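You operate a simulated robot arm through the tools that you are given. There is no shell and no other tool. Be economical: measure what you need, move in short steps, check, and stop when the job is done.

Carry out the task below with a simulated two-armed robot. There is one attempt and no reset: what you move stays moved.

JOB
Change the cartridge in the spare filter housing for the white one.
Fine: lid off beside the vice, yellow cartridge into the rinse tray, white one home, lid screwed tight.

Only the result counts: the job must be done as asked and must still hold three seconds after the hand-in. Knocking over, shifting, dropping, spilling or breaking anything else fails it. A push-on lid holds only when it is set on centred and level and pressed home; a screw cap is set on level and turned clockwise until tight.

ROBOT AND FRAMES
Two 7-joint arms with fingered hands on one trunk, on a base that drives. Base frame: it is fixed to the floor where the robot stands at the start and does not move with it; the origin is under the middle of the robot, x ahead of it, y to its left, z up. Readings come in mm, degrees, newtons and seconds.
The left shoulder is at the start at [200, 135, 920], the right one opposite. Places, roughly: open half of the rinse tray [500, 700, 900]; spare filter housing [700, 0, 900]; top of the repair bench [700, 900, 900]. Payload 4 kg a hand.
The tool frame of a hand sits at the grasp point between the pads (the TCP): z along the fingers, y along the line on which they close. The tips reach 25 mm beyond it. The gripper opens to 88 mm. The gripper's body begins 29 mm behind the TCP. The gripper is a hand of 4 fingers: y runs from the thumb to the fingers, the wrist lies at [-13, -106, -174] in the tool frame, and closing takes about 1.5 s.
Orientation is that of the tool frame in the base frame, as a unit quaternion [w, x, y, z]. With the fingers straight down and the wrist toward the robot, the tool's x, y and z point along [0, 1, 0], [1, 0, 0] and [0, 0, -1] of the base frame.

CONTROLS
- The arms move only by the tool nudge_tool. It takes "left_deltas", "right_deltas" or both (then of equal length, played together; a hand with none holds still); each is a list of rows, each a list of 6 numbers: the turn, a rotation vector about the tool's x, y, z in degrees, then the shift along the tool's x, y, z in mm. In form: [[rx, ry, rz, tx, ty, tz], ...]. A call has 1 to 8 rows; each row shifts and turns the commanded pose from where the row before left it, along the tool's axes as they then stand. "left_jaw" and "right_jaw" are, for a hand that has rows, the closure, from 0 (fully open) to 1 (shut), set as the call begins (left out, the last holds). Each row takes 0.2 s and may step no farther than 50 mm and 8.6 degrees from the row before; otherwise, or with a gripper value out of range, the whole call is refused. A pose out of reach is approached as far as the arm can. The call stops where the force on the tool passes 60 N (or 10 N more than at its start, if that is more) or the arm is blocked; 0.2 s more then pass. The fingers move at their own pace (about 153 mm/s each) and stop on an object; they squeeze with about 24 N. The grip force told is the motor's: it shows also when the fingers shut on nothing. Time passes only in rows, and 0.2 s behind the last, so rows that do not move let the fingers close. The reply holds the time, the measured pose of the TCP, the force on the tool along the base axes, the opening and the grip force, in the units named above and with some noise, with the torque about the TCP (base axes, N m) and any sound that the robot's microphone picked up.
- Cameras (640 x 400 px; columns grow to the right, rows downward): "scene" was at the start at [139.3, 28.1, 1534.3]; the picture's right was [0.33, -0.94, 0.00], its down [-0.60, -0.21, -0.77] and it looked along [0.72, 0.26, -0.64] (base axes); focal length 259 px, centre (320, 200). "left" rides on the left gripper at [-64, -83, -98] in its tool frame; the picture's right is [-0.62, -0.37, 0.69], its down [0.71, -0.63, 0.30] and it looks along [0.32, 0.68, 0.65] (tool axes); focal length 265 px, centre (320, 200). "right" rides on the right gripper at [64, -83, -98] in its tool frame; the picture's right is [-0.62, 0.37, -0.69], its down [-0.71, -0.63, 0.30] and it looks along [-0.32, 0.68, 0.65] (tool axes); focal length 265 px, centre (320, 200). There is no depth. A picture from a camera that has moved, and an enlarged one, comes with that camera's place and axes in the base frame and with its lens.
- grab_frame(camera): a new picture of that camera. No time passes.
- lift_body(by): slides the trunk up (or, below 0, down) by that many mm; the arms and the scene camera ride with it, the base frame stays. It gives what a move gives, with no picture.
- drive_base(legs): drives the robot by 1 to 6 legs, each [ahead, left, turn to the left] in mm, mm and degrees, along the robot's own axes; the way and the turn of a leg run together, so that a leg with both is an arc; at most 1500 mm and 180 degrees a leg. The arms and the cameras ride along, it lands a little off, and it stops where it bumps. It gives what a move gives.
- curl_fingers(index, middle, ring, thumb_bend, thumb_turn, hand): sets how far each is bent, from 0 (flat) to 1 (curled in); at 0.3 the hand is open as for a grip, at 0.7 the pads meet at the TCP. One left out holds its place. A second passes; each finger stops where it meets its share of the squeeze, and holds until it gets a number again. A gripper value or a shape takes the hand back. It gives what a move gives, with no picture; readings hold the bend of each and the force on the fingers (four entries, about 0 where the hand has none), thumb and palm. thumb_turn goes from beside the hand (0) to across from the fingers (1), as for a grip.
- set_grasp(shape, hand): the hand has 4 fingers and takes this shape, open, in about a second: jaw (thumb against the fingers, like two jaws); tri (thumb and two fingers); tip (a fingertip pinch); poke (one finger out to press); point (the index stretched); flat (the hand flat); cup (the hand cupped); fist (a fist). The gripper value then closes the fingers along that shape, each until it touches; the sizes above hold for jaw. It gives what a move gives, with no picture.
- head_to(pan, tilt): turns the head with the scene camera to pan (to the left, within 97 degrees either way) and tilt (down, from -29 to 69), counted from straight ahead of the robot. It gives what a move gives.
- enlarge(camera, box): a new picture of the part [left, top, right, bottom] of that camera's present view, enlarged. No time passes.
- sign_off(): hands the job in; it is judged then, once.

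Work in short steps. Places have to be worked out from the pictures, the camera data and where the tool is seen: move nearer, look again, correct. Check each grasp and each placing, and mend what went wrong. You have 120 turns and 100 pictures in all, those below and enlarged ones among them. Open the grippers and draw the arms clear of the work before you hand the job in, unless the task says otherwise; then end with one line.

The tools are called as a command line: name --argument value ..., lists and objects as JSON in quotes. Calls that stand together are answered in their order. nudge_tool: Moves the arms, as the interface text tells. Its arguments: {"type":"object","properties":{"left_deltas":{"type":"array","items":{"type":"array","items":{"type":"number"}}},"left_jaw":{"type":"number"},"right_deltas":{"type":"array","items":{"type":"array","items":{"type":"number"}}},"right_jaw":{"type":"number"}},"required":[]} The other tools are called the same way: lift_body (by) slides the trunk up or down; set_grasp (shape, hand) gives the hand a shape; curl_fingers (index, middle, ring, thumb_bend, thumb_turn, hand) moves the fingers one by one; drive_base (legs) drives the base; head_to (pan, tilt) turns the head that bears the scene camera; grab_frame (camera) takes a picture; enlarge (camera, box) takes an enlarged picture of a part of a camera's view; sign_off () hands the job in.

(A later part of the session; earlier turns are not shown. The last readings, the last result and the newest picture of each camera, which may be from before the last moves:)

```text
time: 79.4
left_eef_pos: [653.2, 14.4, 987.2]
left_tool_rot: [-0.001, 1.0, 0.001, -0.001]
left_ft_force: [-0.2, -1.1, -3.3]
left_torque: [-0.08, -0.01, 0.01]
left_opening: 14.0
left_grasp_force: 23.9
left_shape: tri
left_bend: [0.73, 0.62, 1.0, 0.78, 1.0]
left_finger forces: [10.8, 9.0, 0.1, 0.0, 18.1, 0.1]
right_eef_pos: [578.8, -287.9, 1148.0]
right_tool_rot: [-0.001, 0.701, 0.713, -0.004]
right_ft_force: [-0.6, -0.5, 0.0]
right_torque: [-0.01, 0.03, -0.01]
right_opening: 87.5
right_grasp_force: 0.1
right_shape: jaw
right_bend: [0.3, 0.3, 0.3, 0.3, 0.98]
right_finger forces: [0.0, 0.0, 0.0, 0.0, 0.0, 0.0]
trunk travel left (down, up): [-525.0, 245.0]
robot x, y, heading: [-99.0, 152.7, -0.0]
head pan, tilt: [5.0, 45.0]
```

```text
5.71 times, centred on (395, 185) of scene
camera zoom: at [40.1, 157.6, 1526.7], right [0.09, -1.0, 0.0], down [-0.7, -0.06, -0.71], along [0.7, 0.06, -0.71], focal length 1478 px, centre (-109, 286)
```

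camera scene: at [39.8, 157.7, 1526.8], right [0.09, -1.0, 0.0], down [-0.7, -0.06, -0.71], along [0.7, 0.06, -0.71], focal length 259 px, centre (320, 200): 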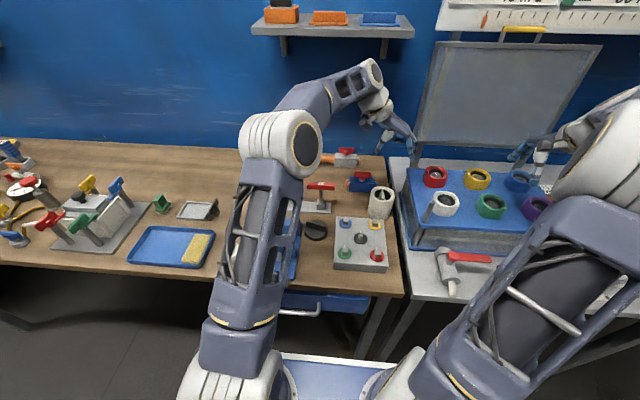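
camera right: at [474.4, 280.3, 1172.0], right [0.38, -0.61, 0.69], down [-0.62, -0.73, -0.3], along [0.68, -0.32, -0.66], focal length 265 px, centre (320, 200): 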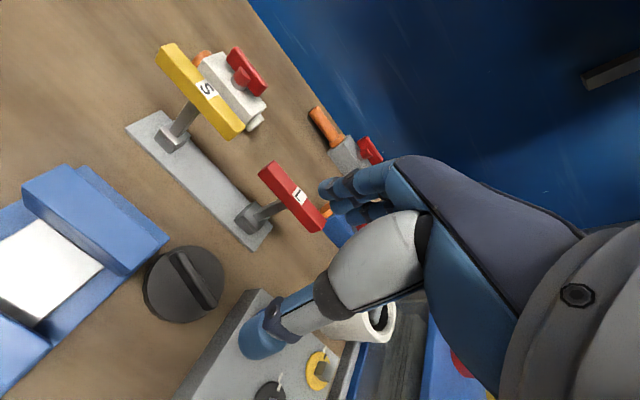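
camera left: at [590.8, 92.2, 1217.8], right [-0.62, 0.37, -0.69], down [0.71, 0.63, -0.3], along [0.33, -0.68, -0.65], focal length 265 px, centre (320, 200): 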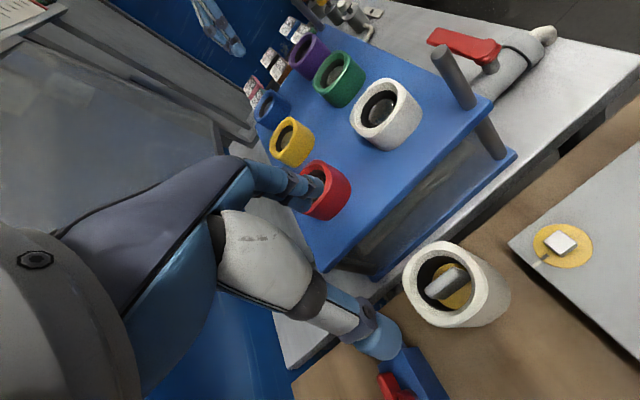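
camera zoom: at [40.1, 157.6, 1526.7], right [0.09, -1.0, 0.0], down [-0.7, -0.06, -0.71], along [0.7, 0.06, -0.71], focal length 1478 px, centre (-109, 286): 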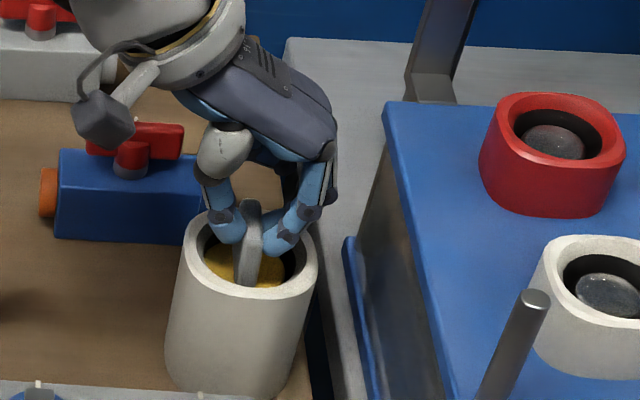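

Yellow comes out cleanly. Raise to ~1130, then carry toward the tray's open half, ≈(452,675).

nudge_tool --left_deltas '[[0, 0, 0, 0, 0, -35], [0, 0, 0, 0, 0, -40], [0, 0, 0, 0, 0, -40], [0, 0, 0, 0, 0, -30], [0, 0, 0, -13.4, -44.1, 0], [0, 0, 0, -13.4, -44.1, 0], [0, 0, 0, -13.4, -44.1, 0], [0, 0, 0, -13.4, -44.1, 0]]'

nudge_tool --left_deltas '[[0, 0, 0, -13.4, -44.1, 0], [0, 0, 0, -13.4, -44.1, 0], [0, 0, 0, -13.4, -44.1, 0], [0, 0, 0, -13.4, -44.1, 0], [0, 0, 0, -13.4, -44.1, 0], [0, 0, 0, -13.4, -44.1, 0], [0, 0, 0, -13.4, -44.1, 0], [0, 0, 0, -13.4, -44.1, 0]]'

nudge_tool --left_deltas '[[0, 0, 0, -13.4, -44.1, 0], [0, 0, 0, -13.4, -44.1, 0], [0, 0, 0, -13.4, -44.1, 0], [0, 0, 0, 0, 0, 40]]'

head_to --pan 30 --tilt 50

grab_frame --camera "scene"

grab_frame --camera "left"

```text
time: 81.2
left_eef_pos: [598.0, 189.5, 1131.2]
left_tool_rot: [-0.001, 1.0, 0.0, 0.0]
left_ft_force: [0.3, -1.0, -3.1]
left_torque: [-0.04, 0.03, 0.0]
left_opening: 13.6
left_grasp_force: 23.6
left_shape: tri
left_bend: [0.73, 0.62, 1.0, 0.78, 1.0]
left_finger forces: [10.2, 8.7, 0.0, 0.0, 18.4, 0.0]
right_eef_pos: [578.3, -288.1, 1148.8]
right_tool_rot: [0.0, 0.701, 0.713, -0.003]
right_ft_force: [0.6, 0.4, -1.1]
right_torque: [0.02, 0.01, 0.0]
right_opening: 87.7
right_grasp_force: 0.1
right_shape: jaw
right_bend: [0.3, 0.3, 0.3, 0.3, 0.98]
right_finger forces: [0.0, 0.0, 0.0, 0.0, 0.0, 0.0]
trunk travel left (down, up): [-525.0, 245.0]
robot x, y, heading: [-100.1, 149.3, -0.1]
head pan, tilt: [5.0, 45.0]
```

```text
time: 83.0
left_eef_pos: [491.6, 543.3, 1132.8]
left_tool_rot: [0.0, 1.0, 0.001, 0.0]
left_ft_force: [1.2, -1.4, -3.3]
left_torque: [-0.04, 0.0, -0.02]
left_opening: 13.4
left_grasp_force: 23.8
left_shape: tri
left_bend: [0.73, 0.63, 1.0, 0.78, 1.0]
left_finger forces: [10.4, 8.7, 0.0, 0.0, 18.4, 0.0]
right_eef_pos: [577.9, -289.5, 1148.2]
right_tool_rot: [-0.001, 0.701, 0.713, -0.003]
right_ft_force: [0.2, -1.5, 0.8]
right_torque: [0.02, -0.01, -0.02]
right_opening: 87.8
right_grasp_force: 0.0
right_shape: jaw
right_bend: [0.3, 0.3, 0.3, 0.3, 0.98]
right_finger forces: [0.1, 0.0, 0.0, 0.1, 0.1, 0.1]
trunk travel left (down, up): [-525.0, 245.0]
robot x, y, heading: [-101.2, 148.7, 0.1]
head pan, tilt: [5.0, 45.0]
```

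```text
time: 84.0
left_eef_pos: [449.7, 675.7, 1092.2]
left_tool_rot: [0.0, 1.0, 0.002, 0.0]
left_ft_force: [1.0, 0.5, -2.9]
left_torque: [0.02, 0.01, 0.0]
left_opening: 13.5
left_grasp_force: 24.3
left_shape: tri
left_bend: [0.73, 0.63, 1.0, 0.78, 1.0]
left_finger forces: [10.2, 8.6, 0.0, 0.0, 18.6, 0.0]
right_eef_pos: [578.0, -286.8, 1147.0]
right_tool_rot: [0.0, 0.701, 0.713, -0.004]
right_ft_force: [-0.1, -0.8, -0.1]
right_torque: [0.06, 0.0, -0.02]
right_opening: 87.6
right_grasp_force: 0.0
right_shape: jaw
right_bend: [0.3, 0.3, 0.3, 0.3, 0.98]
right_finger forces: [0.1, 0.0, 0.0, 0.1, 0.1, 0.0]
trunk travel left (down, up): [-525.0, 245.0]
robot x, y, heading: [-96.6, 150.7, -0.0]
head pan, tilt: [5.0, 45.0]
```

```text
time: 84.9
left_eef_pos: [450.9, 676.2, 1092.1]
left_tool_rot: [0.0, 1.0, 0.001, 0.0]
left_ft_force: [0.4, 0.0, -3.6]
left_torque: [-0.02, 0.01, 0.01]
left_opening: 13.7
left_grasp_force: 23.9
left_shape: tri
left_bend: [0.73, 0.63, 1.0, 0.78, 1.0]
left_finger forces: [10.2, 8.5, 0.1, 0.0, 18.6, 0.0]
right_eef_pos: [578.2, -287.8, 1147.5]
right_tool_rot: [-0.001, 0.701, 0.713, -0.004]
right_ft_force: [0.6, -0.2, 0.0]
right_torque: [0.0, -0.01, -0.03]
right_opening: 87.5
right_grasp_force: 0.2
right_shape: jaw
right_bend: [0.3, 0.3, 0.3, 0.3, 0.98]
right_finger forces: [0.0, 0.0, 0.0, 0.0, 0.1, 0.1]
trunk travel left (down, up): [-525.0, 245.0]
robot x, y, heading: [-101.7, 150.6, 0.2]
head pan, tilt: [30.0, 50.0]
```

```text
31 pictures are left
camera scene: at [25.7, 189.1, 1519.8], right [0.5, -0.87, 0.0], down [-0.66, -0.38, -0.64], along [0.56, 0.32, -0.77], focal length 259 px, centre (320, 200)
```

scene: 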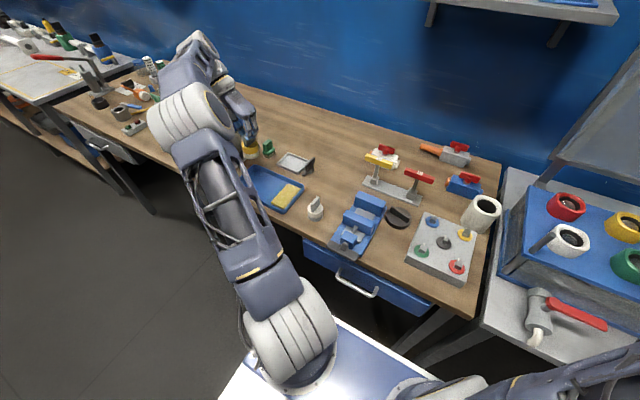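

```text
30 pictures are left
camera left: at [385.8, 759.9, 1189.0], right [-0.62, 0.37, -0.69], down [0.71, 0.63, -0.3], along [0.33, -0.68, -0.65], focal length 265 px, centre (320, 200)
```

left: 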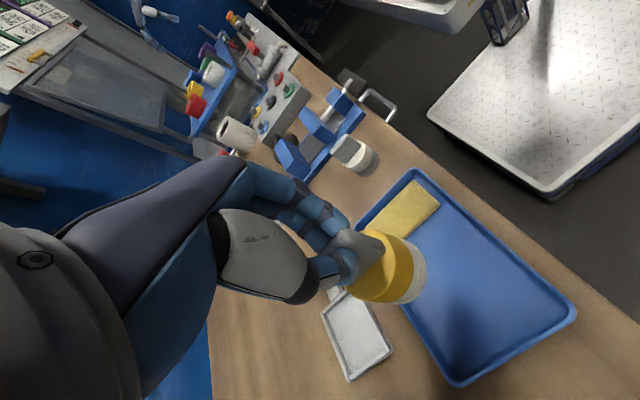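

Tray open half spans x 398–515, y 595–740; the cartridge is centred over it. Lower to z≈968, then feel for contact.

nudge_tool --left_deltas '[[0, 0, 0, 0, 0, 40], [0, 0, 0, 0, 0, 40], [0, 0, 0, 0, 0, 30], [0, 0, 0, 0, 0, 14]]'

nudge_tool --left_deltas '[[0, 0, 0, 0, 0, 3], [0, 0, 0, 0, 0, 3]]'

nudge_tool --left_deltas '[[0, 0, 0, 0, 0, 3]]'

nudge_tool --left_deltas '[[0, 0, 0, 0, 0, 3]]'

grab_frame --camera "left"

```text
time: 85.9
left_eef_pos: [450.8, 675.9, 968.8]
left_tool_rot: [0.0, 1.0, 0.001, 0.0]
left_ft_force: [-0.6, 0.0, -2.6]
left_torque: [-0.01, 0.04, 0.02]
left_opening: 13.3
left_grasp_force: 24.6
left_shape: tri
left_bend: [0.73, 0.63, 1.0, 0.78, 1.0]
left_finger forces: [10.1, 8.6, 0.0, 0.0, 18.5, 0.0]
right_eef_pos: [577.7, -288.3, 1148.2]
right_tool_rot: [-0.001, 0.701, 0.713, -0.005]
right_ft_force: [-0.7, 0.0, -0.9]
right_torque: [0.0, 0.0, -0.02]
right_opening: 87.8
right_grasp_force: 0.1
right_shape: jaw
right_bend: [0.3, 0.3, 0.3, 0.3, 0.98]
right_finger forces: [0.0, 0.0, 0.0, 0.0, 0.1, 0.0]
trunk travel left (down, up): [-525.0, 245.0]
robot x, y, heading: [-100.7, 152.1, 0.1]
head pan, tilt: [30.0, 50.0]
```

```text
time: 86.5
left_eef_pos: [450.8, 675.4, 961.6]
left_tool_rot: [0.0, 1.0, 0.001, -0.001]
left_ft_force: [-0.5, 0.3, -4.0]
left_torque: [0.0, -0.02, 0.02]
left_opening: 13.4
left_grasp_force: 24.0
left_shape: tri
left_bend: [0.73, 0.63, 1.0, 0.78, 1.0]
left_finger forces: [10.1, 8.5, 0.0, 0.0, 18.6, 0.0]
right_eef_pos: [577.9, -287.2, 1147.9]
right_tool_rot: [-0.001, 0.701, 0.714, -0.004]
right_ft_force: [-0.3, 0.7, 0.4]
right_torque: [0.0, -0.02, -0.02]
right_opening: 87.5
right_grasp_force: 0.0
right_shape: jaw
right_bend: [0.3, 0.3, 0.3, 0.3, 0.98]
right_finger forces: [0.0, 0.1, 0.0, 0.0, 0.0, 0.0]
trunk travel left (down, up): [-525.0, 245.0]
robot x, y, heading: [-99.2, 152.6, -0.0]
head pan, tilt: [30.0, 50.0]
```

```text
time: 86.9
left_eef_pos: [451.7, 675.6, 959.4]
left_tool_rot: [0.0, 1.0, 0.001, 0.0]
left_ft_force: [0.9, 0.6, -3.1]
left_torque: [-0.02, 0.02, -0.02]
left_opening: 13.2
left_grasp_force: 23.9
left_shape: tri
left_bend: [0.73, 0.63, 1.0, 0.78, 1.0]
left_finger forces: [10.0, 8.5, 0.1, 0.0, 18.5, 0.0]
right_eef_pos: [577.3, -287.5, 1147.4]
right_tool_rot: [0.0, 0.7, 0.714, -0.004]
right_ft_force: [-0.5, 0.4, 0.9]
right_torque: [0.03, 0.0, 0.03]
right_opening: 87.5
right_grasp_force: 0.0
right_shape: jaw
right_bend: [0.3, 0.3, 0.3, 0.3, 0.98]
right_finger forces: [0.0, 0.1, 0.0, 0.0, 0.1, 0.0]
trunk travel left (down, up): [-525.0, 245.0]
robot x, y, heading: [-100.2, 148.1, 0.0]
head pan, tilt: [30.0, 50.0]
```

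```text
time: 87.3
left_eef_pos: [450.6, 675.8, 957.4]
left_tool_rot: [-0.001, 1.0, 0.001, 0.0]
left_ft_force: [-2.0, 0.5, 1.8]
left_torque: [-0.01, 0.04, -0.04]
left_opening: 13.4
left_grasp_force: 24.3
left_shape: tri
left_bend: [0.73, 0.63, 1.0, 0.78, 1.0]
left_finger forces: [10.3, 8.9, 0.0, 0.1, 19.7, 0.1]
right_eef_pos: [578.0, -287.7, 1148.7]
right_tool_rot: [0.0, 0.701, 0.713, -0.004]
right_ft_force: [-0.5, 0.2, 1.2]
right_torque: [0.0, 0.01, 0.0]
right_opening: 87.6
right_grasp_force: 0.2
right_shape: jaw
right_bend: [0.3, 0.3, 0.3, 0.3, 0.98]
right_finger forces: [0.0, 0.0, 0.0, 0.1, 0.0, 0.0]
trunk travel left (down, up): [-525.0, 245.0]
robot x, y, heading: [-100.1, 147.4, 0.4]
head pan, tilt: [30.0, 50.0]
```

```text
29 pictures are left
camera left: at [385.7, 759.8, 1053.8], right [-0.62, 0.37, -0.69], down [0.71, 0.63, -0.3], along [0.33, -0.68, -0.65], focal length 265 px, centre (320, 200)
```

left: 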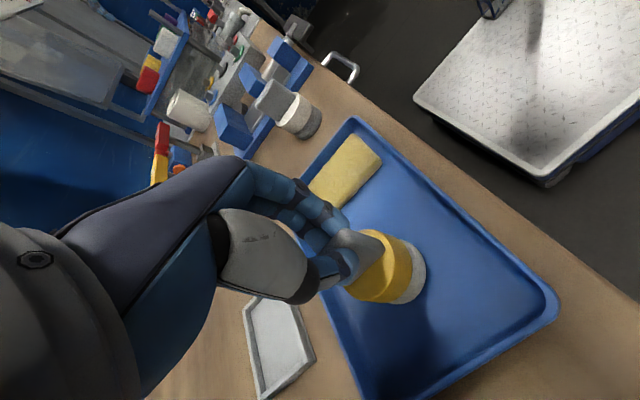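

Contact at z=957. Release partially (30 mm) and rise straight up.

nudge_tool --left_deltas '[[0, 0, 0, 0, 0, 0], [0, 0, 0, 0, 0, 0], [0, 0, 0, 0, 0, 0], [0, 0, 0, 0, 0, -15], [0, 0, 0, 0, 0, -30], [0, 0, 0, 0, 0, -40], [0, 0, 0, 0, 0, -40]]' --left_jaw 0.66

grab_frame --camera "left"

```text
time: 88.9
left_eef_pos: [451.7, 674.2, 1081.9]
left_tool_rot: [-0.001, 1.0, 0.001, 0.0]
left_ft_force: [0.9, -0.1, 0.0]
left_torque: [0.0, 0.01, 0.01]
left_opening: 29.4
left_grasp_force: 0.1
left_shape: tri
left_bend: [0.74, 0.52, 0.99, 0.73, 1.0]
left_finger forces: [0.0, 0.1, 0.1, 0.1, 0.0, 0.1]
right_eef_pos: [578.2, -287.1, 1147.3]
right_tool_rot: [-0.002, 0.7, 0.714, -0.004]
right_ft_force: [0.0, -0.5, 0.5]
right_torque: [0.01, -0.03, 0.04]
right_opening: 87.5
right_grasp_force: 0.0
right_shape: jaw
right_bend: [0.3, 0.3, 0.3, 0.3, 0.98]
right_finger forces: [0.0, 0.1, 0.1, 0.0, 0.1, 0.0]
trunk travel left (down, up): [-525.0, 245.0]
robot x, y, heading: [-101.2, 151.6, -0.1]
head pan, tilt: [30.0, 50.0]
```

```text
28 pictures are left
camera left: at [386.4, 759.1, 1178.2], right [-0.62, 0.37, -0.69], down [0.71, 0.63, -0.3], along [0.33, -0.68, -0.65], focal length 265 px, centre (320, 200)
```

left: 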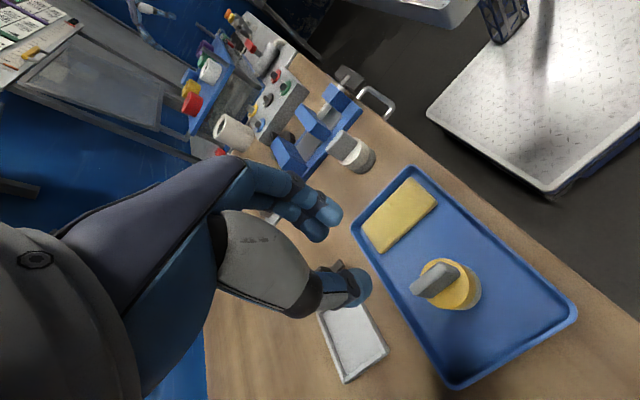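

Yellow stands upright in the open half. Now above the white cartridge at (441,448).

nudge_tool --left_deltas '[[0, 0, 0, -3, 44, 0], [0, 0, 0, -3, 44, 0], [0, 0, 0, -3, 44, 0], [0, 0, 0, -3, 44, 0], [0, 0, 0, -3, 44, 0], [0, 0, 0, 0, 0, 30], [0, 0, 0, 0, 0, 30], [0, 0, 0, 0, 0, 20]]'

enlarge --camera "left" --box '[280, 180, 480, 360]'

enlarge --camera "scene" --box '[260, 150, 380, 250]'

```text
time: 90.7
left_eef_pos: [436.8, 455.0, 1002.3]
left_tool_rot: [0.0, 1.0, 0.001, 0.0]
left_ft_force: [0.6, 0.6, 0.2]
left_torque: [0.0, 0.01, -0.05]
left_opening: 29.9
left_grasp_force: 0.1
left_shape: tri
left_bend: [0.74, 0.52, 0.99, 0.73, 1.0]
left_finger forces: [0.0, 0.0, 0.1, 0.0, 0.0, 0.0]
right_eef_pos: [578.7, -287.5, 1148.4]
right_tool_rot: [-0.001, 0.701, 0.713, -0.004]
right_ft_force: [-0.1, 0.0, -0.4]
right_torque: [0.0, -0.01, 0.0]
right_opening: 87.7
right_grasp_force: 0.0
right_shape: jaw
right_bend: [0.3, 0.3, 0.3, 0.3, 0.98]
right_finger forces: [0.1, 0.0, 0.0, 0.1, 0.0, 0.1]
trunk travel left (down, up): [-525.0, 245.0]
robot x, y, heading: [-102.7, 152.3, -0.1]
head pan, tilt: [30.0, 50.0]
```

```text
2.22 times, centred on (380, 270) of left
camera zoom: at [371.2, 538.8, 1098.5], right [-0.62, 0.37, -0.69], down [0.71, 0.63, -0.3], along [0.33, -0.68, -0.65], focal length 590 px, centre (187, 44)
```

zoom: 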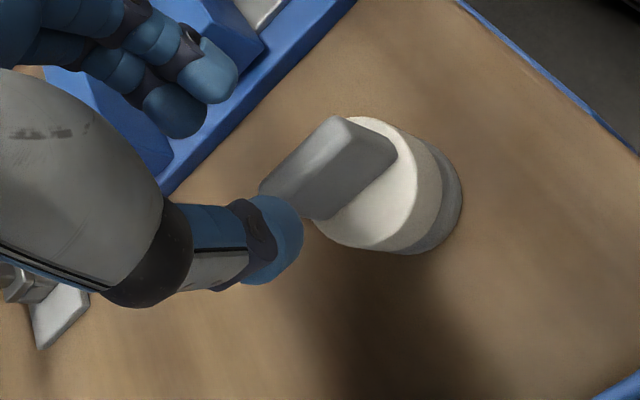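

```text
4.00 times, centred on (320, 200) of scene
camera zoom: at [25.4, 189.0, 1519.9], right [0.5, -0.87, 0.0], down [-0.66, -0.38, -0.64], along [0.56, 0.32, -0.77], focal length 1035 px, centre (320, 200)
```

zoom: 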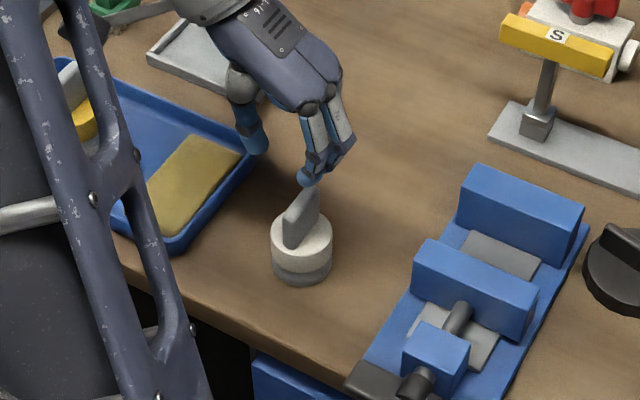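

Fin centre measured ≈(438,443); the hand should sit at about (435,447). Correct, narrow and descend to z≈962.

nudge_tool --left_deltas '[[0, 0, 0, -2, 7.5, 0], [0, 0, 0, 0, 0, 0], [0, 0, 0, 0, 0, 15], [0, 0, 0, 0, 0, 15], [0, 0, 0, 0, 0, 10]]' --left_jaw 0.72

enlarge --camera "left" --box '[280, 180, 480, 360]'

enlarge --camera "scene" --box '[280, 160, 360, 230]'

```text
time: 91.9
left_eef_pos: [434.2, 447.3, 961.5]
left_tool_rot: [0.001, 1.0, 0.001, 0.0]
left_ft_force: [0.4, 0.1, 0.4]
left_torque: [0.03, 0.0, 0.03]
left_opening: 24.9
left_grasp_force: 0.2
left_shape: tri
left_bend: [0.74, 0.54, 0.99, 0.74, 1.0]
left_finger forces: [0.0, 0.0, 0.0, 0.0, 0.0, 0.0]
right_eef_pos: [578.5, -287.3, 1146.7]
right_tool_rot: [0.0, 0.701, 0.713, -0.004]
right_ft_force: [-0.1, 0.1, -0.2]
right_torque: [0.01, -0.03, 0.0]
right_opening: 87.7
right_grasp_force: 0.0
right_shape: jaw
right_bend: [0.3, 0.3, 0.3, 0.3, 0.98]
right_finger forces: [0.1, 0.0, 0.0, 0.0, 0.0, 0.1]
trunk travel left (down, up): [-525.0, 245.0]
robot x, y, heading: [-94.6, 147.1, 0.1]
head pan, tilt: [30.0, 50.0]
```

```text
2.22 times, centred on (380, 270) of left
camera zoom: at [369.2, 531.6, 1057.8], right [-0.62, 0.37, -0.69], down [0.71, 0.63, -0.3], along [0.33, -0.68, -0.65], focal length 590 px, centre (187, 44)
```

zoom: 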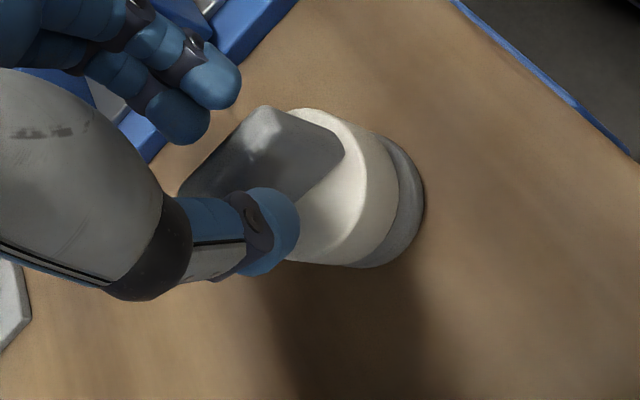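

```text
5.71 times, centred on (320, 195) of scene
camera zoom: at [25.5, 189.1, 1519.9], right [0.5, -0.87, 0.0], down [-0.66, -0.38, -0.64], along [0.56, 0.32, -0.77], focal length 1478 px, centre (320, 229)
```

zoom: 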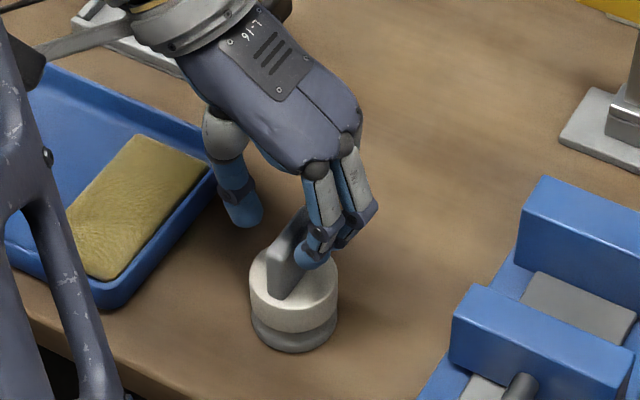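

Fin is straddled, slightly nearer the fingers; shift 2 mm, lower to 955 and close.

nudge_tool --left_deltas '[[0, 0, 0, 0, 2, 0], [0, 0, 0, 0, 0, 6]]'

nudge_tool --left_deltas '[[0, 0, 0, 0, 0, 0], [0, 0, 0, 0, 0, 0], [0, 0, 0, 0, 0, 0], [0, 0, 0, 0, 0, 0]]' --left_jaw 1

nudge_tool --left_deltas '[[0, 0, 0, 0, 0, -10], [0, 0, 0, 0, 0, -20], [0, 0, 0, 0, 0, -20]]'

enlarge --camera "left" --box '[280, 180, 480, 360]'

enlarge --camera "scene" --box '[270, 140, 370, 230]'

```text
time: 92.5
left_eef_pos: [435.2, 446.6, 955.0]
left_tool_rot: [0.0, 1.0, 0.001, 0.0]
left_ft_force: [-0.3, 0.4, 0.3]
left_torque: [0.0, 0.0, 0.02]
left_opening: 25.0
left_grasp_force: 0.0
left_shape: tri
left_bend: [0.74, 0.54, 0.99, 0.74, 1.0]
left_finger forces: [0.1, 0.0, 0.0, 0.0, 0.1, 0.0]
right_eef_pos: [578.0, -287.2, 1146.9]
right_tool_rot: [-0.001, 0.701, 0.713, -0.004]
right_ft_force: [-0.1, 0.2, 0.3]
right_torque: [-0.03, -0.01, -0.02]
right_opening: 87.9
right_grasp_force: 0.2
right_shape: jaw
right_bend: [0.3, 0.3, 0.3, 0.3, 0.98]
right_finger forces: [0.1, 0.0, 0.1, 0.0, 0.0, 0.0]
trunk travel left (down, up): [-525.0, 245.0]
robot x, y, heading: [-101.1, 149.9, 0.2]
head pan, tilt: [30.0, 50.0]
```

```text
time: 93.5
left_eef_pos: [434.4, 445.1, 956.3]
left_tool_rot: [0.001, 1.0, 0.001, -0.001]
left_ft_force: [0.3, -0.3, 0.1]
left_torque: [-0.01, -0.03, 0.01]
left_opening: 6.0
left_grasp_force: 23.9
left_shape: tri
left_bend: [0.72, 0.64, 1.0, 0.72, 1.0]
left_finger forces: [11.4, 10.3, 0.1, 0.1, 21.6, 0.1]
right_eef_pos: [578.5, -286.5, 1146.7]
right_tool_rot: [-0.001, 0.7, 0.714, -0.004]
right_ft_force: [-0.6, -1.0, -0.5]
right_torque: [0.04, -0.03, -0.03]
right_opening: 87.8
right_grasp_force: 0.0
right_shape: jaw
right_bend: [0.3, 0.3, 0.3, 0.3, 0.98]
right_finger forces: [0.0, 0.0, 0.0, 0.0, 0.0, 0.0]
trunk travel left (down, up): [-525.0, 245.0]
robot x, y, heading: [-100.4, 151.3, 0.1]
head pan, tilt: [30.0, 50.0]
```

```text
time: 94.3
left_eef_pos: [434.0, 446.3, 1004.7]
left_tool_rot: [0.0, 1.0, 0.001, 0.0]
left_ft_force: [0.2, 0.6, -4.0]
left_torque: [-0.02, 0.02, 0.01]
left_opening: 5.9
left_grasp_force: 23.8
left_shape: tri
left_bend: [0.72, 0.64, 1.0, 0.72, 1.0]
left_finger forces: [11.4, 10.3, 0.1, 0.0, 21.6, 0.1]
right_eef_pos: [578.9, -286.1, 1148.6]
right_tool_rot: [0.0, 0.701, 0.713, -0.005]
right_ft_force: [-0.2, -0.3, 1.1]
right_torque: [0.03, -0.03, -0.01]
right_opening: 87.9
right_grasp_force: 0.0
right_shape: jaw
right_bend: [0.3, 0.3, 0.3, 0.3, 0.98]
right_finger forces: [0.0, 0.0, 0.0, 0.0, 0.1, 0.0]
trunk travel left (down, up): [-525.0, 245.0]
robot x, y, heading: [-99.8, 149.9, 0.1]
head pan, tilt: [30.0, 50.0]
```

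```text
2.22 times, centred on (380, 270) of left
camera zoom: at [369.9, 529.9, 1102.6], right [-0.62, 0.37, -0.69], down [0.71, 0.63, -0.3], along [0.33, -0.68, -0.65], focal length 590 px, centre (187, 44)
```

zoom: 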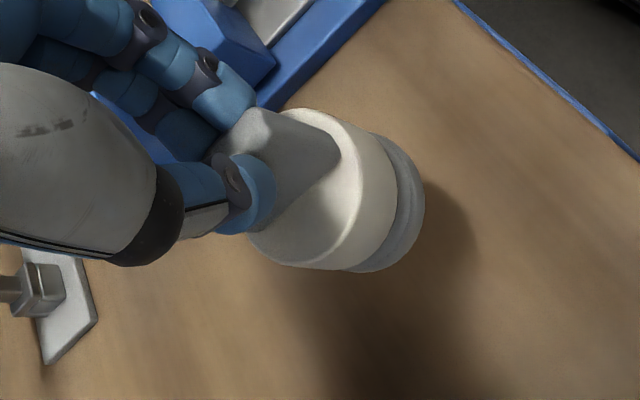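

```text
4.44 times, centred on (320, 185) of scene
camera zoom: at [25.7, 189.2, 1519.8], right [0.5, -0.87, 0.0], down [-0.66, -0.38, -0.64], along [0.56, 0.32, -0.77], focal length 1150 px, centre (320, 267)
```

zoom: 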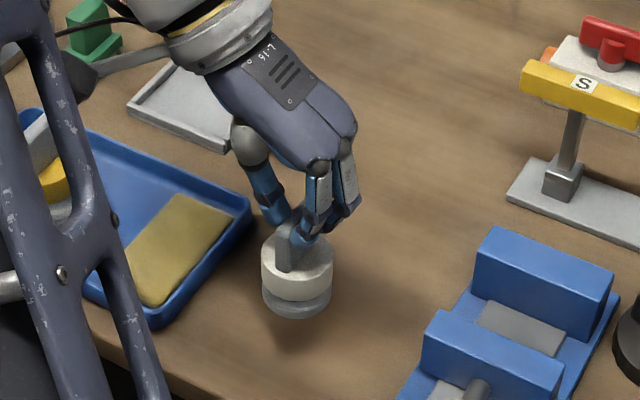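

White cartridge is held squarely, its offset in the hand matching the yellow's. Raise and carry to above the housing at TCP (652.5,14).

nudge_tool --left_deltas '[[0, 0, 0, 0, 0, -42], [0, 0, 0, 0, 0, -42], [0, 0, 0, 0, 0, -42], [0, 0, 0, 19.9, 39.3, 0], [0, 0, 0, 19.9, 39.3, 0], [0, 0, 0, 19.9, 39.3, 0], [0, 0, 0, 19.9, 39.3, 0], [0, 0, 0, 19.9, 39.3, 0]]'

nudge_tool --left_deltas '[[0, 0, 0, 19.9, 39.3, 0], [0, 0, 0, 19.9, 39.3, 0], [0, 0, 0, 19.9, 39.3, 0], [0, 0, 0, 19.9, 39.3, 0], [0, 0, 0, 19.9, 39.3, 0], [0, 0, 0, 19.2, 39.2, 0]]'

head_to --pan 5 --tilt 45

```text
time: 96.1
left_eef_pos: [535.4, 249.7, 1129.5]
left_tool_rot: [0.001, 1.0, 0.0, 0.0]
left_ft_force: [-0.6, 0.0, -3.4]
left_torque: [0.0, 0.0, 0.0]
left_opening: 6.0
left_grasp_force: 24.5
left_shape: tri
left_bend: [0.72, 0.64, 1.0, 0.72, 1.0]
left_finger forces: [11.2, 10.5, 0.0, 0.1, 22.0, 0.0]
right_eef_pos: [579.0, -287.2, 1147.8]
right_tool_rot: [0.0, 0.701, 0.713, -0.004]
right_ft_force: [-0.6, -0.4, 0.1]
right_torque: [-0.03, 0.0, 0.02]
right_opening: 87.8
right_grasp_force: 0.1
right_shape: jaw
right_bend: [0.3, 0.3, 0.3, 0.3, 0.98]
right_finger forces: [0.1, 0.0, 0.1, 0.0, 0.0, 0.0]
trunk travel left (down, up): [-525.0, 245.0]
robot x, y, heading: [-102.8, 148.8, 0.2]
head pan, tilt: [30.0, 50.0]
```

```text
time: 97.5
left_eef_pos: [654.2, 13.8, 1131.0]
left_tool_rot: [-0.001, 1.0, 0.001, 0.0]
left_ft_force: [-0.4, 0.3, -3.5]
left_torque: [0.02, 0.05, 0.01]
left_opening: 5.9
left_grasp_force: 24.4
left_shape: tri
left_bend: [0.72, 0.64, 1.0, 0.72, 1.0]
left_finger forces: [11.0, 10.6, 0.0, 0.1, 22.0, 0.0]
right_eef_pos: [578.9, -286.4, 1147.3]
right_tool_rot: [0.0, 0.701, 0.713, -0.004]
right_ft_force: [-1.1, 0.2, 0.0]
right_torque: [-0.04, -0.01, -0.02]
right_opening: 87.5
right_grasp_force: 0.1
right_shape: jaw
right_bend: [0.3, 0.3, 0.3, 0.3, 0.98]
right_finger forces: [0.0, 0.0, 0.0, 0.0, 0.0, 0.1]
trunk travel left (down, up): [-525.0, 245.0]
robot x, y, heading: [-99.8, 148.6, -0.0]
head pan, tilt: [30.0, 50.0]
```

```text
time: 98.4
left_eef_pos: [653.5, 12.4, 1130.9]
left_tool_rot: [0.0, 1.0, 0.0, 0.0]
left_ft_force: [0.0, -1.1, -3.2]
left_torque: [-0.01, 0.03, 0.01]
left_opening: 5.8
left_grasp_force: 23.7
left_shape: tri
left_bend: [0.72, 0.64, 1.0, 0.72, 1.0]
left_finger forces: [11.2, 10.9, 0.0, 0.0, 21.8, 0.0]
right_eef_pos: [578.1, -287.5, 1147.7]
right_tool_rot: [-0.001, 0.7, 0.714, -0.004]
right_ft_force: [0.7, -0.5, 0.8]
right_torque: [0.05, 0.01, -0.02]
right_opening: 87.8
right_grasp_force: 0.1
right_shape: jaw
right_bend: [0.3, 0.3, 0.3, 0.3, 0.98]
right_finger forces: [0.0, 0.0, 0.1, 0.0, 0.0, 0.0]
trunk travel left (down, up): [-525.0, 245.0]
robot x, y, heading: [-100.9, 150.1, 0.2]
head pan, tilt: [5.0, 45.0]
```

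Descend to just above the rim (TCP ~1048) and inspect alignment.

nudge_tool --left_deltas '[[0, 0, 0, 0, 0, 40], [0, 0, 0, 0, 0, 42]]'

enlarge --camera "left" --box '[300, 200, 480, 360]'

enlarge --camera "scene" --box '[360, 140, 420, 220]'

```text
time: 99.0
left_eef_pos: [652.6, 12.5, 1048.8]
left_tool_rot: [0.001, 1.0, 0.001, 0.0]
left_ft_force: [0.5, -0.7, -3.3]
left_torque: [0.01, -0.03, 0.01]
left_opening: 5.6
left_grasp_force: 24.4
left_shape: tri
left_bend: [0.72, 0.64, 1.0, 0.72, 1.0]
left_finger forces: [11.0, 10.8, 0.0, 0.0, 21.9, 0.0]
right_eef_pos: [577.5, -287.8, 1147.4]
right_tool_rot: [-0.001, 0.701, 0.713, -0.005]
right_ft_force: [-0.9, 1.1, 0.1]
right_torque: [0.02, -0.02, -0.01]
right_opening: 87.6
right_grasp_force: 0.0
right_shape: jaw
right_bend: [0.3, 0.3, 0.3, 0.3, 0.98]
right_finger forces: [0.0, 0.0, 0.1, 0.0, 0.0, 0.0]
trunk travel left (down, up): [-525.0, 245.0]
robot x, y, heading: [-98.8, 148.9, -0.1]
head pan, tilt: [5.0, 45.0]
```

```text
2.50 times, centred on (390, 280) of left
camera zoom: at [587.4, 97.2, 1145.9], right [-0.62, 0.37, -0.69], down [0.71, 0.63, -0.3], along [0.33, -0.68, -0.65], focal length 664 px, centre (145, 0)
```

zoom: 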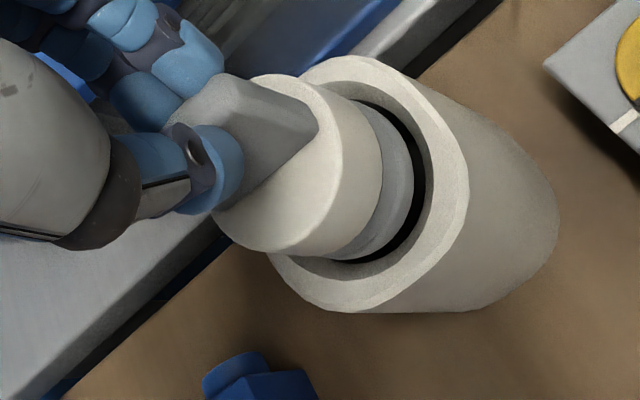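

```text
5.00 times, centred on (390, 180) of scene
camera zoom: at [39.8, 157.6, 1526.8], right [0.09, -1.0, 0.0], down [-0.7, -0.06, -0.71], along [0.7, 0.06, -0.71], focal length 1293 px, centre (-30, 300)
```

zoom: 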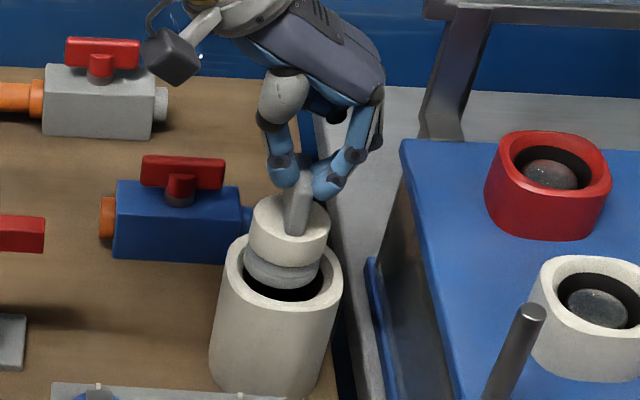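

Well aligned in both views. Lower in small steps into the bore.

nudge_tool --left_deltas '[[0, 0, 0, 0, 0, 4], [0, 0, 0, 0, 0, 4], [0, 0, 0, 0, 0, 4]]'

nudge_tool --left_deltas '[[0, 0, 0, 0, 0, 4], [0, 0, 0, 0, 0, 4]]'

enlarge --camera "left" --box '[300, 200, 480, 360]'

```text
time: 99.8
left_eef_pos: [653.9, 14.5, 1037.7]
left_tool_rot: [0.0, 1.0, 0.002, 0.0]
left_ft_force: [0.2, -0.3, -2.8]
left_torque: [-0.03, 0.01, 0.0]
left_opening: 6.0
left_grasp_force: 23.9
left_shape: tri
left_bend: [0.72, 0.64, 1.0, 0.72, 1.0]
left_finger forces: [11.3, 11.0, 0.1, 0.0, 21.8, 0.0]
right_eef_pos: [578.0, -287.9, 1148.4]
right_tool_rot: [0.0, 0.701, 0.714, -0.004]
right_ft_force: [0.2, 0.2, 1.3]
right_torque: [-0.03, -0.01, -0.01]
right_opening: 87.8
right_grasp_force: 0.2
right_shape: jaw
right_bend: [0.3, 0.3, 0.3, 0.3, 0.98]
right_finger forces: [0.0, 0.1, 0.0, 0.0, 0.0, 0.0]
trunk travel left (down, up): [-525.0, 245.0]
robot x, y, heading: [-98.9, 151.9, -0.1]
head pan, tilt: [5.0, 45.0]
```

```text
time: 100.4
left_eef_pos: [654.1, 15.2, 1029.6]
left_tool_rot: [0.0, 1.0, 0.001, 0.0]
left_ft_force: [-0.1, -0.9, -3.2]
left_torque: [-0.11, 0.01, 0.02]
left_opening: 5.8
left_grasp_force: 23.8
left_shape: tri
left_bend: [0.72, 0.64, 1.0, 0.72, 1.0]
left_finger forces: [11.4, 11.3, 0.1, 0.0, 21.6, 0.0]
right_eef_pos: [578.2, -287.3, 1147.5]
right_tool_rot: [0.0, 0.701, 0.713, -0.004]
right_ft_force: [1.1, -0.1, 0.2]
right_torque: [0.0, -0.06, 0.01]
right_opening: 87.3
right_grasp_force: 0.0
right_shape: jaw
right_bend: [0.3, 0.3, 0.3, 0.3, 0.98]
right_finger forces: [0.1, 0.0, 0.0, 0.0, 0.0, 0.0]
trunk travel left (down, up): [-525.0, 245.0]
robot x, y, heading: [-98.3, 149.9, 0.1]
head pan, tilt: [5.0, 45.0]
```

```text
2.50 times, centred on (390, 280) of left
camera zoom: at [588.1, 98.0, 1126.0], right [-0.62, 0.37, -0.69], down [0.71, 0.63, -0.3], along [0.33, -0.68, -0.65], focal length 664 px, centre (145, 0)
```

zoom: 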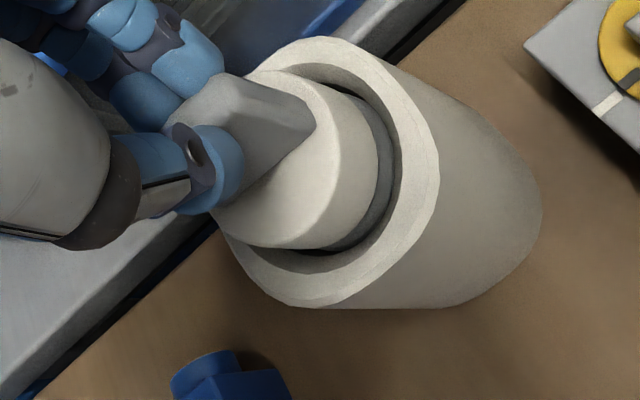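

It has entered the bore with low force. Continue down toward the seat (~962).

nudge_tool --left_deltas '[[0, 0, 0, 0, 0, 5], [0, 0, 0, 0, 0, 5], [0, 0, 0, 0, 0, 5], [0, 0, 0, 0, 0, 5], [0, 0, 0, 0, 0, 5]]'

nudge_tool --left_deltas '[[0, 0, 0, 0, 0, 5], [0, 0, 0, 0, 0, 5], [0, 0, 0, 0, 0, 5], [0, 0, 0, 0, 0, 5], [0, 0, 0, 0, 0, 5]]'

nudge_tool --left_deltas '[[0, 0, 0, 0, 0, 4], [0, 0, 0, 0, 0, 4], [0, 0, 0, 0, 0, 3]]'

enlarge --camera "left" --box '[280, 180, 480, 360]'

```text
time: 101.6
left_eef_pos: [653.2, 13.6, 1003.6]
left_tool_rot: [0.0, 1.0, 0.001, 0.0]
left_ft_force: [0.5, -1.3, -2.0]
left_torque: [-0.1, 0.03, -0.03]
left_opening: 5.9
left_grasp_force: 24.0
left_shape: tri
left_bend: [0.72, 0.64, 1.0, 0.72, 1.0]
left_finger forces: [11.7, 11.5, 0.0, 0.1, 21.3, 0.0]
right_eef_pos: [578.0, -288.3, 1149.2]
right_tool_rot: [-0.001, 0.701, 0.713, -0.004]
right_ft_force: [0.8, 0.7, 1.1]
right_torque: [-0.01, -0.03, 0.01]
right_opening: 87.7
right_grasp_force: 0.0
right_shape: jaw
right_bend: [0.3, 0.3, 0.3, 0.3, 0.98]
right_finger forces: [0.1, 0.1, 0.0, 0.1, 0.0, 0.0]
trunk travel left (down, up): [-525.0, 245.0]
robot x, y, heading: [-99.1, 148.9, -0.1]
head pan, tilt: [5.0, 45.0]
```

```text
time: 102.8
left_eef_pos: [652.5, 14.9, 979.0]
left_tool_rot: [0.0, 1.0, 0.001, -0.001]
left_ft_force: [0.8, -1.7, -3.8]
left_torque: [-0.11, 0.03, -0.02]
left_opening: 5.8
left_grasp_force: 24.6
left_shape: tri
left_bend: [0.72, 0.64, 1.0, 0.72, 1.0]
left_finger forces: [11.8, 11.5, 0.0, 0.0, 21.3, 0.1]
right_eef_pos: [577.5, -287.0, 1148.9]
right_tool_rot: [-0.001, 0.701, 0.713, -0.003]
right_ft_force: [0.3, -0.1, -0.2]
right_torque: [-0.01, 0.02, -0.03]
right_opening: 87.7
right_grasp_force: 0.0
right_shape: jaw
right_bend: [0.3, 0.3, 0.3, 0.3, 0.98]
right_finger forces: [0.1, 0.0, 0.0, 0.1, 0.0, 0.0]
trunk travel left (down, up): [-525.0, 245.0]
robot x, y, heading: [-103.1, 151.3, 0.0]
head pan, tilt: [5.0, 45.0]
```

```text
time: 103.6
left_eef_pos: [654.7, 14.0, 967.8]
left_tool_rot: [0.0, 1.0, 0.001, -0.001]
left_ft_force: [0.3, -1.5, -3.0]
left_torque: [-0.11, -0.04, 0.0]
left_opening: 5.7
left_grasp_force: 24.1
left_shape: tri
left_bend: [0.72, 0.64, 1.0, 0.72, 1.0]
left_finger forces: [11.8, 11.7, 0.0, 0.0, 21.4, 0.0]
right_eef_pos: [578.9, -287.6, 1147.6]
right_tool_rot: [-0.001, 0.701, 0.714, -0.004]
right_ft_force: [0.3, -0.4, -0.2]
right_torque: [0.01, -0.01, 0.02]
right_opening: 87.9
right_grasp_force: 0.1
right_shape: jaw
right_bend: [0.3, 0.3, 0.3, 0.3, 0.98]
right_finger forces: [0.0, 0.0, 0.0, 0.1, 0.1, 0.0]
trunk travel left (down, up): [-525.0, 245.0]
robot x, y, heading: [-103.5, 151.0, 0.4]
head pan, tilt: [5.0, 45.0]
```

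```text
2.22 times, centred on (380, 270) of left
camera zoom: at [588.1, 98.1, 1065.3], right [-0.62, 0.37, -0.69], down [0.71, 0.63, -0.3], along [0.33, -0.68, -0.65], focal length 590 px, centre (187, 44)
```

zoom: 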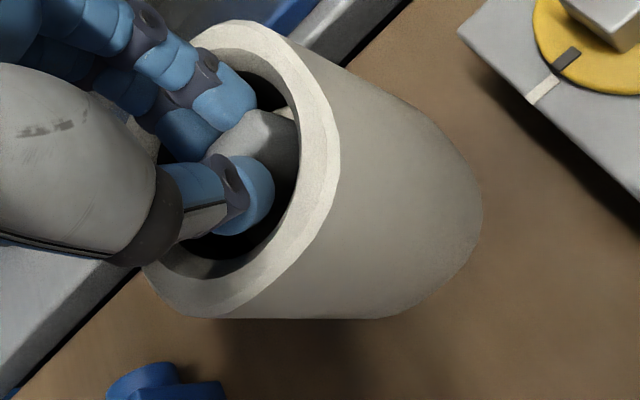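

Smooth so far at 968; step down to contact.

nudge_tool --left_deltas '[[0, 0, 0, 0, 0, 3]]'

nudge_tool --left_deltas '[[0, 0, 0, 0, 0, 3]]'

nudge_tool --left_deltas '[[0, 0, 0, 0, 0, 3]]'

```text
time: 104.0
left_eef_pos: [652.8, 14.9, 966.6]
left_tool_rot: [0.0, 1.0, 0.001, 0.0]
left_ft_force: [-0.3, -2.5, -0.3]
left_torque: [-0.07, 0.0, -0.01]
left_opening: 5.8
left_grasp_force: 23.9
left_shape: tri
left_bend: [0.72, 0.64, 1.0, 0.72, 1.0]
left_finger forces: [11.9, 12.0, 0.0, 0.1, 21.7, 0.0]
right_eef_pos: [578.0, -286.8, 1147.3]
right_tool_rot: [0.0, 0.701, 0.713, -0.005]
right_ft_force: [0.0, 0.2, 0.1]
right_torque: [-0.01, 0.0, 0.0]
right_opening: 87.9
right_grasp_force: 0.0
right_shape: jaw
right_bend: [0.3, 0.3, 0.3, 0.3, 0.98]
right_finger forces: [0.1, 0.0, 0.0, 0.0, 0.0, 0.1]
trunk travel left (down, up): [-525.0, 245.0]
robot x, y, heading: [-103.9, 153.5, 0.0]
head pan, tilt: [5.0, 45.0]
```

```text
time: 104.4
left_eef_pos: [653.5, 13.5, 963.7]
left_tool_rot: [0.001, 1.0, 0.001, 0.001]
left_ft_force: [-2.1, -2.5, 11.3]
left_torque: [-0.09, 0.0, -0.03]
left_opening: 6.2
left_grasp_force: 24.3
left_shape: tri
left_bend: [0.72, 0.64, 1.0, 0.72, 1.0]
left_finger forces: [13.1, 13.6, 0.0, 0.1, 23.6, 0.1]
right_eef_pos: [577.7, -288.4, 1148.0]
right_tool_rot: [-0.001, 0.701, 0.713, -0.004]
right_ft_force: [0.5, 0.5, 0.4]
right_torque: [0.04, 0.0, 0.02]
right_opening: 87.8
right_grasp_force: 0.0
right_shape: jaw
right_bend: [0.3, 0.3, 0.3, 0.3, 0.98]
right_finger forces: [0.0, 0.1, 0.0, 0.1, 0.0, 0.1]
trunk travel left (down, up): [-525.0, 245.0]
robot x, y, heading: [-102.2, 149.2, 0.1]
head pan, tilt: [5.0, 45.0]
```

```text
time: 104.8
left_eef_pos: [653.3, 12.3, 962.4]
left_tool_rot: [0.001, 1.0, 0.0, 0.001]
left_ft_force: [-4.8, -2.2, 27.0]
left_torque: [-0.08, 0.07, 0.01]
left_opening: 7.3
left_grasp_force: 23.6
left_shape: tri
left_bend: [0.72, 0.64, 1.0, 0.72, 1.0]
left_finger forces: [14.8, 14.7, 0.0, 0.0, 27.6, 0.1]
right_eef_pos: [576.5, -287.6, 1148.3]
right_tool_rot: [-0.001, 0.701, 0.713, -0.004]
right_ft_force: [-1.0, 0.7, -0.7]
right_torque: [0.05, 0.03, 0.02]
right_opening: 87.8
right_grasp_force: 0.1
right_shape: jaw
right_bend: [0.3, 0.3, 0.3, 0.3, 0.98]
right_finger forces: [0.0, 0.1, 0.0, 0.0, 0.0, 0.0]
trunk travel left (down, up): [-525.0, 245.0]
robot x, y, heading: [-99.1, 147.6, -0.0]
head pan, tilt: [5.0, 45.0]
```

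Seated with 27 N at 962 (same height as the yellow one was). One more light press, then release and inspect.

nudge_tool --left_deltas '[[0, 0, 0, 0, 0, 3]]'

nudge_tool --left_deltas '[[0, 0, 0, 0, 0, -8], [0, 0, 0, 0, 0, 0], [0, 0, 0, 0, 0, 0], [0, 0, 0, 0, 0, -15], [0, 0, 0, 0, 0, -30], [0, 0, 0, 0, 0, -40], [0, 0, 0, 0, 0, -40]]' --left_jaw 0.74

enlarge --camera "left" --box '[340, 180, 540, 360]'

enlarge --camera "scene" --box '[350, 160, 430, 230]'

```text
time: 105.2
left_eef_pos: [652.9, 13.7, 961.2]
left_tool_rot: [0.002, 1.0, 0.0, 0.002]
left_ft_force: [-3.5, 0.3, 44.2]
left_torque: [-0.02, 0.06, 0.0]
left_opening: 8.1
left_grasp_force: 24.6
left_shape: tri
left_bend: [0.72, 0.63, 1.0, 0.73, 1.0]
left_finger forces: [16.4, 15.9, 0.0, 0.1, 31.4, 0.0]
right_eef_pos: [577.5, -287.4, 1148.8]
right_tool_rot: [-0.001, 0.701, 0.714, -0.004]
right_ft_force: [0.4, -0.5, -0.4]
right_torque: [0.0, -0.03, -0.02]
right_opening: 87.6
right_grasp_force: 0.0
right_shape: jaw
right_bend: [0.3, 0.3, 0.3, 0.3, 0.98]
right_finger forces: [0.1, 0.0, 0.0, 0.0, 0.0, 0.0]
trunk travel left (down, up): [-525.0, 245.0]
robot x, y, heading: [-100.4, 151.2, 0.1]
head pan, tilt: [5.0, 45.0]
```

```text
time: 106.8
left_eef_pos: [652.0, 13.6, 1089.6]
left_tool_rot: [0.0, 1.0, 0.0, 0.0]
left_ft_force: [0.3, -0.2, -0.2]
left_torque: [-0.04, 0.03, -0.01]
left_opening: 22.6
left_grasp_force: 0.1
left_shape: tri
left_bend: [0.74, 0.56, 0.99, 0.74, 1.0]
left_finger forces: [0.1, 0.0, 0.1, 0.1, 0.0, 0.0]
right_eef_pos: [578.4, -287.5, 1148.6]
right_tool_rot: [0.0, 0.701, 0.713, -0.005]
right_ft_force: [0.3, 0.5, -0.3]
right_torque: [-0.02, 0.04, -0.04]
right_opening: 87.9
right_grasp_force: 0.1
right_shape: jaw
right_bend: [0.3, 0.3, 0.3, 0.3, 0.98]
right_finger forces: [0.0, 0.1, 0.0, 0.0, 0.0, 0.0]
trunk travel left (down, up): [-525.0, 245.0]
robot x, y, heading: [-101.1, 146.3, -0.1]
head pan, tilt: [5.0, 45.0]
```

```text
2.22 times, centred on (440, 270) of left
camera zoom: at [588.1, 97.2, 1186.0], right [-0.62, 0.37, -0.69], down [0.71, 0.63, -0.3], along [0.32, -0.68, -0.65], focal length 590 px, centre (53, 44)
```

zoom: 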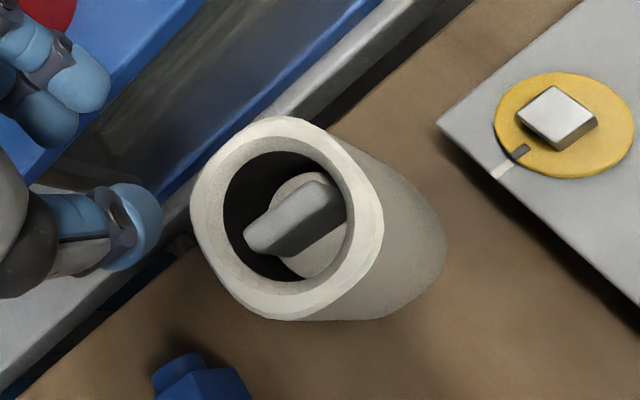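

```text
5.71 times, centred on (390, 195) of scene
camera zoom: at [40.1, 157.7, 1526.7], right [0.09, -1.0, 0.0], down [-0.7, -0.06, -0.71], along [0.7, 0.06, -0.71], focal length 1478 px, centre (-80, 229)
```

zoom: 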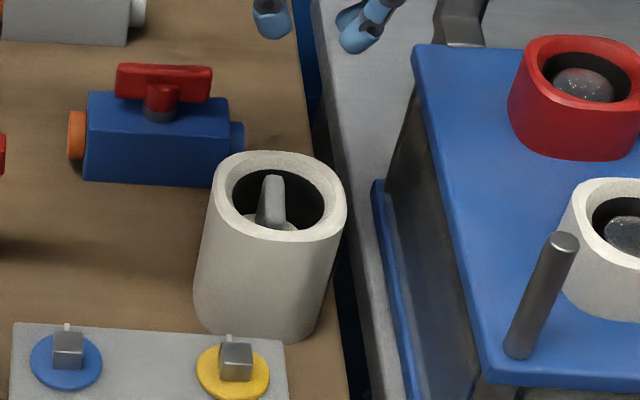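

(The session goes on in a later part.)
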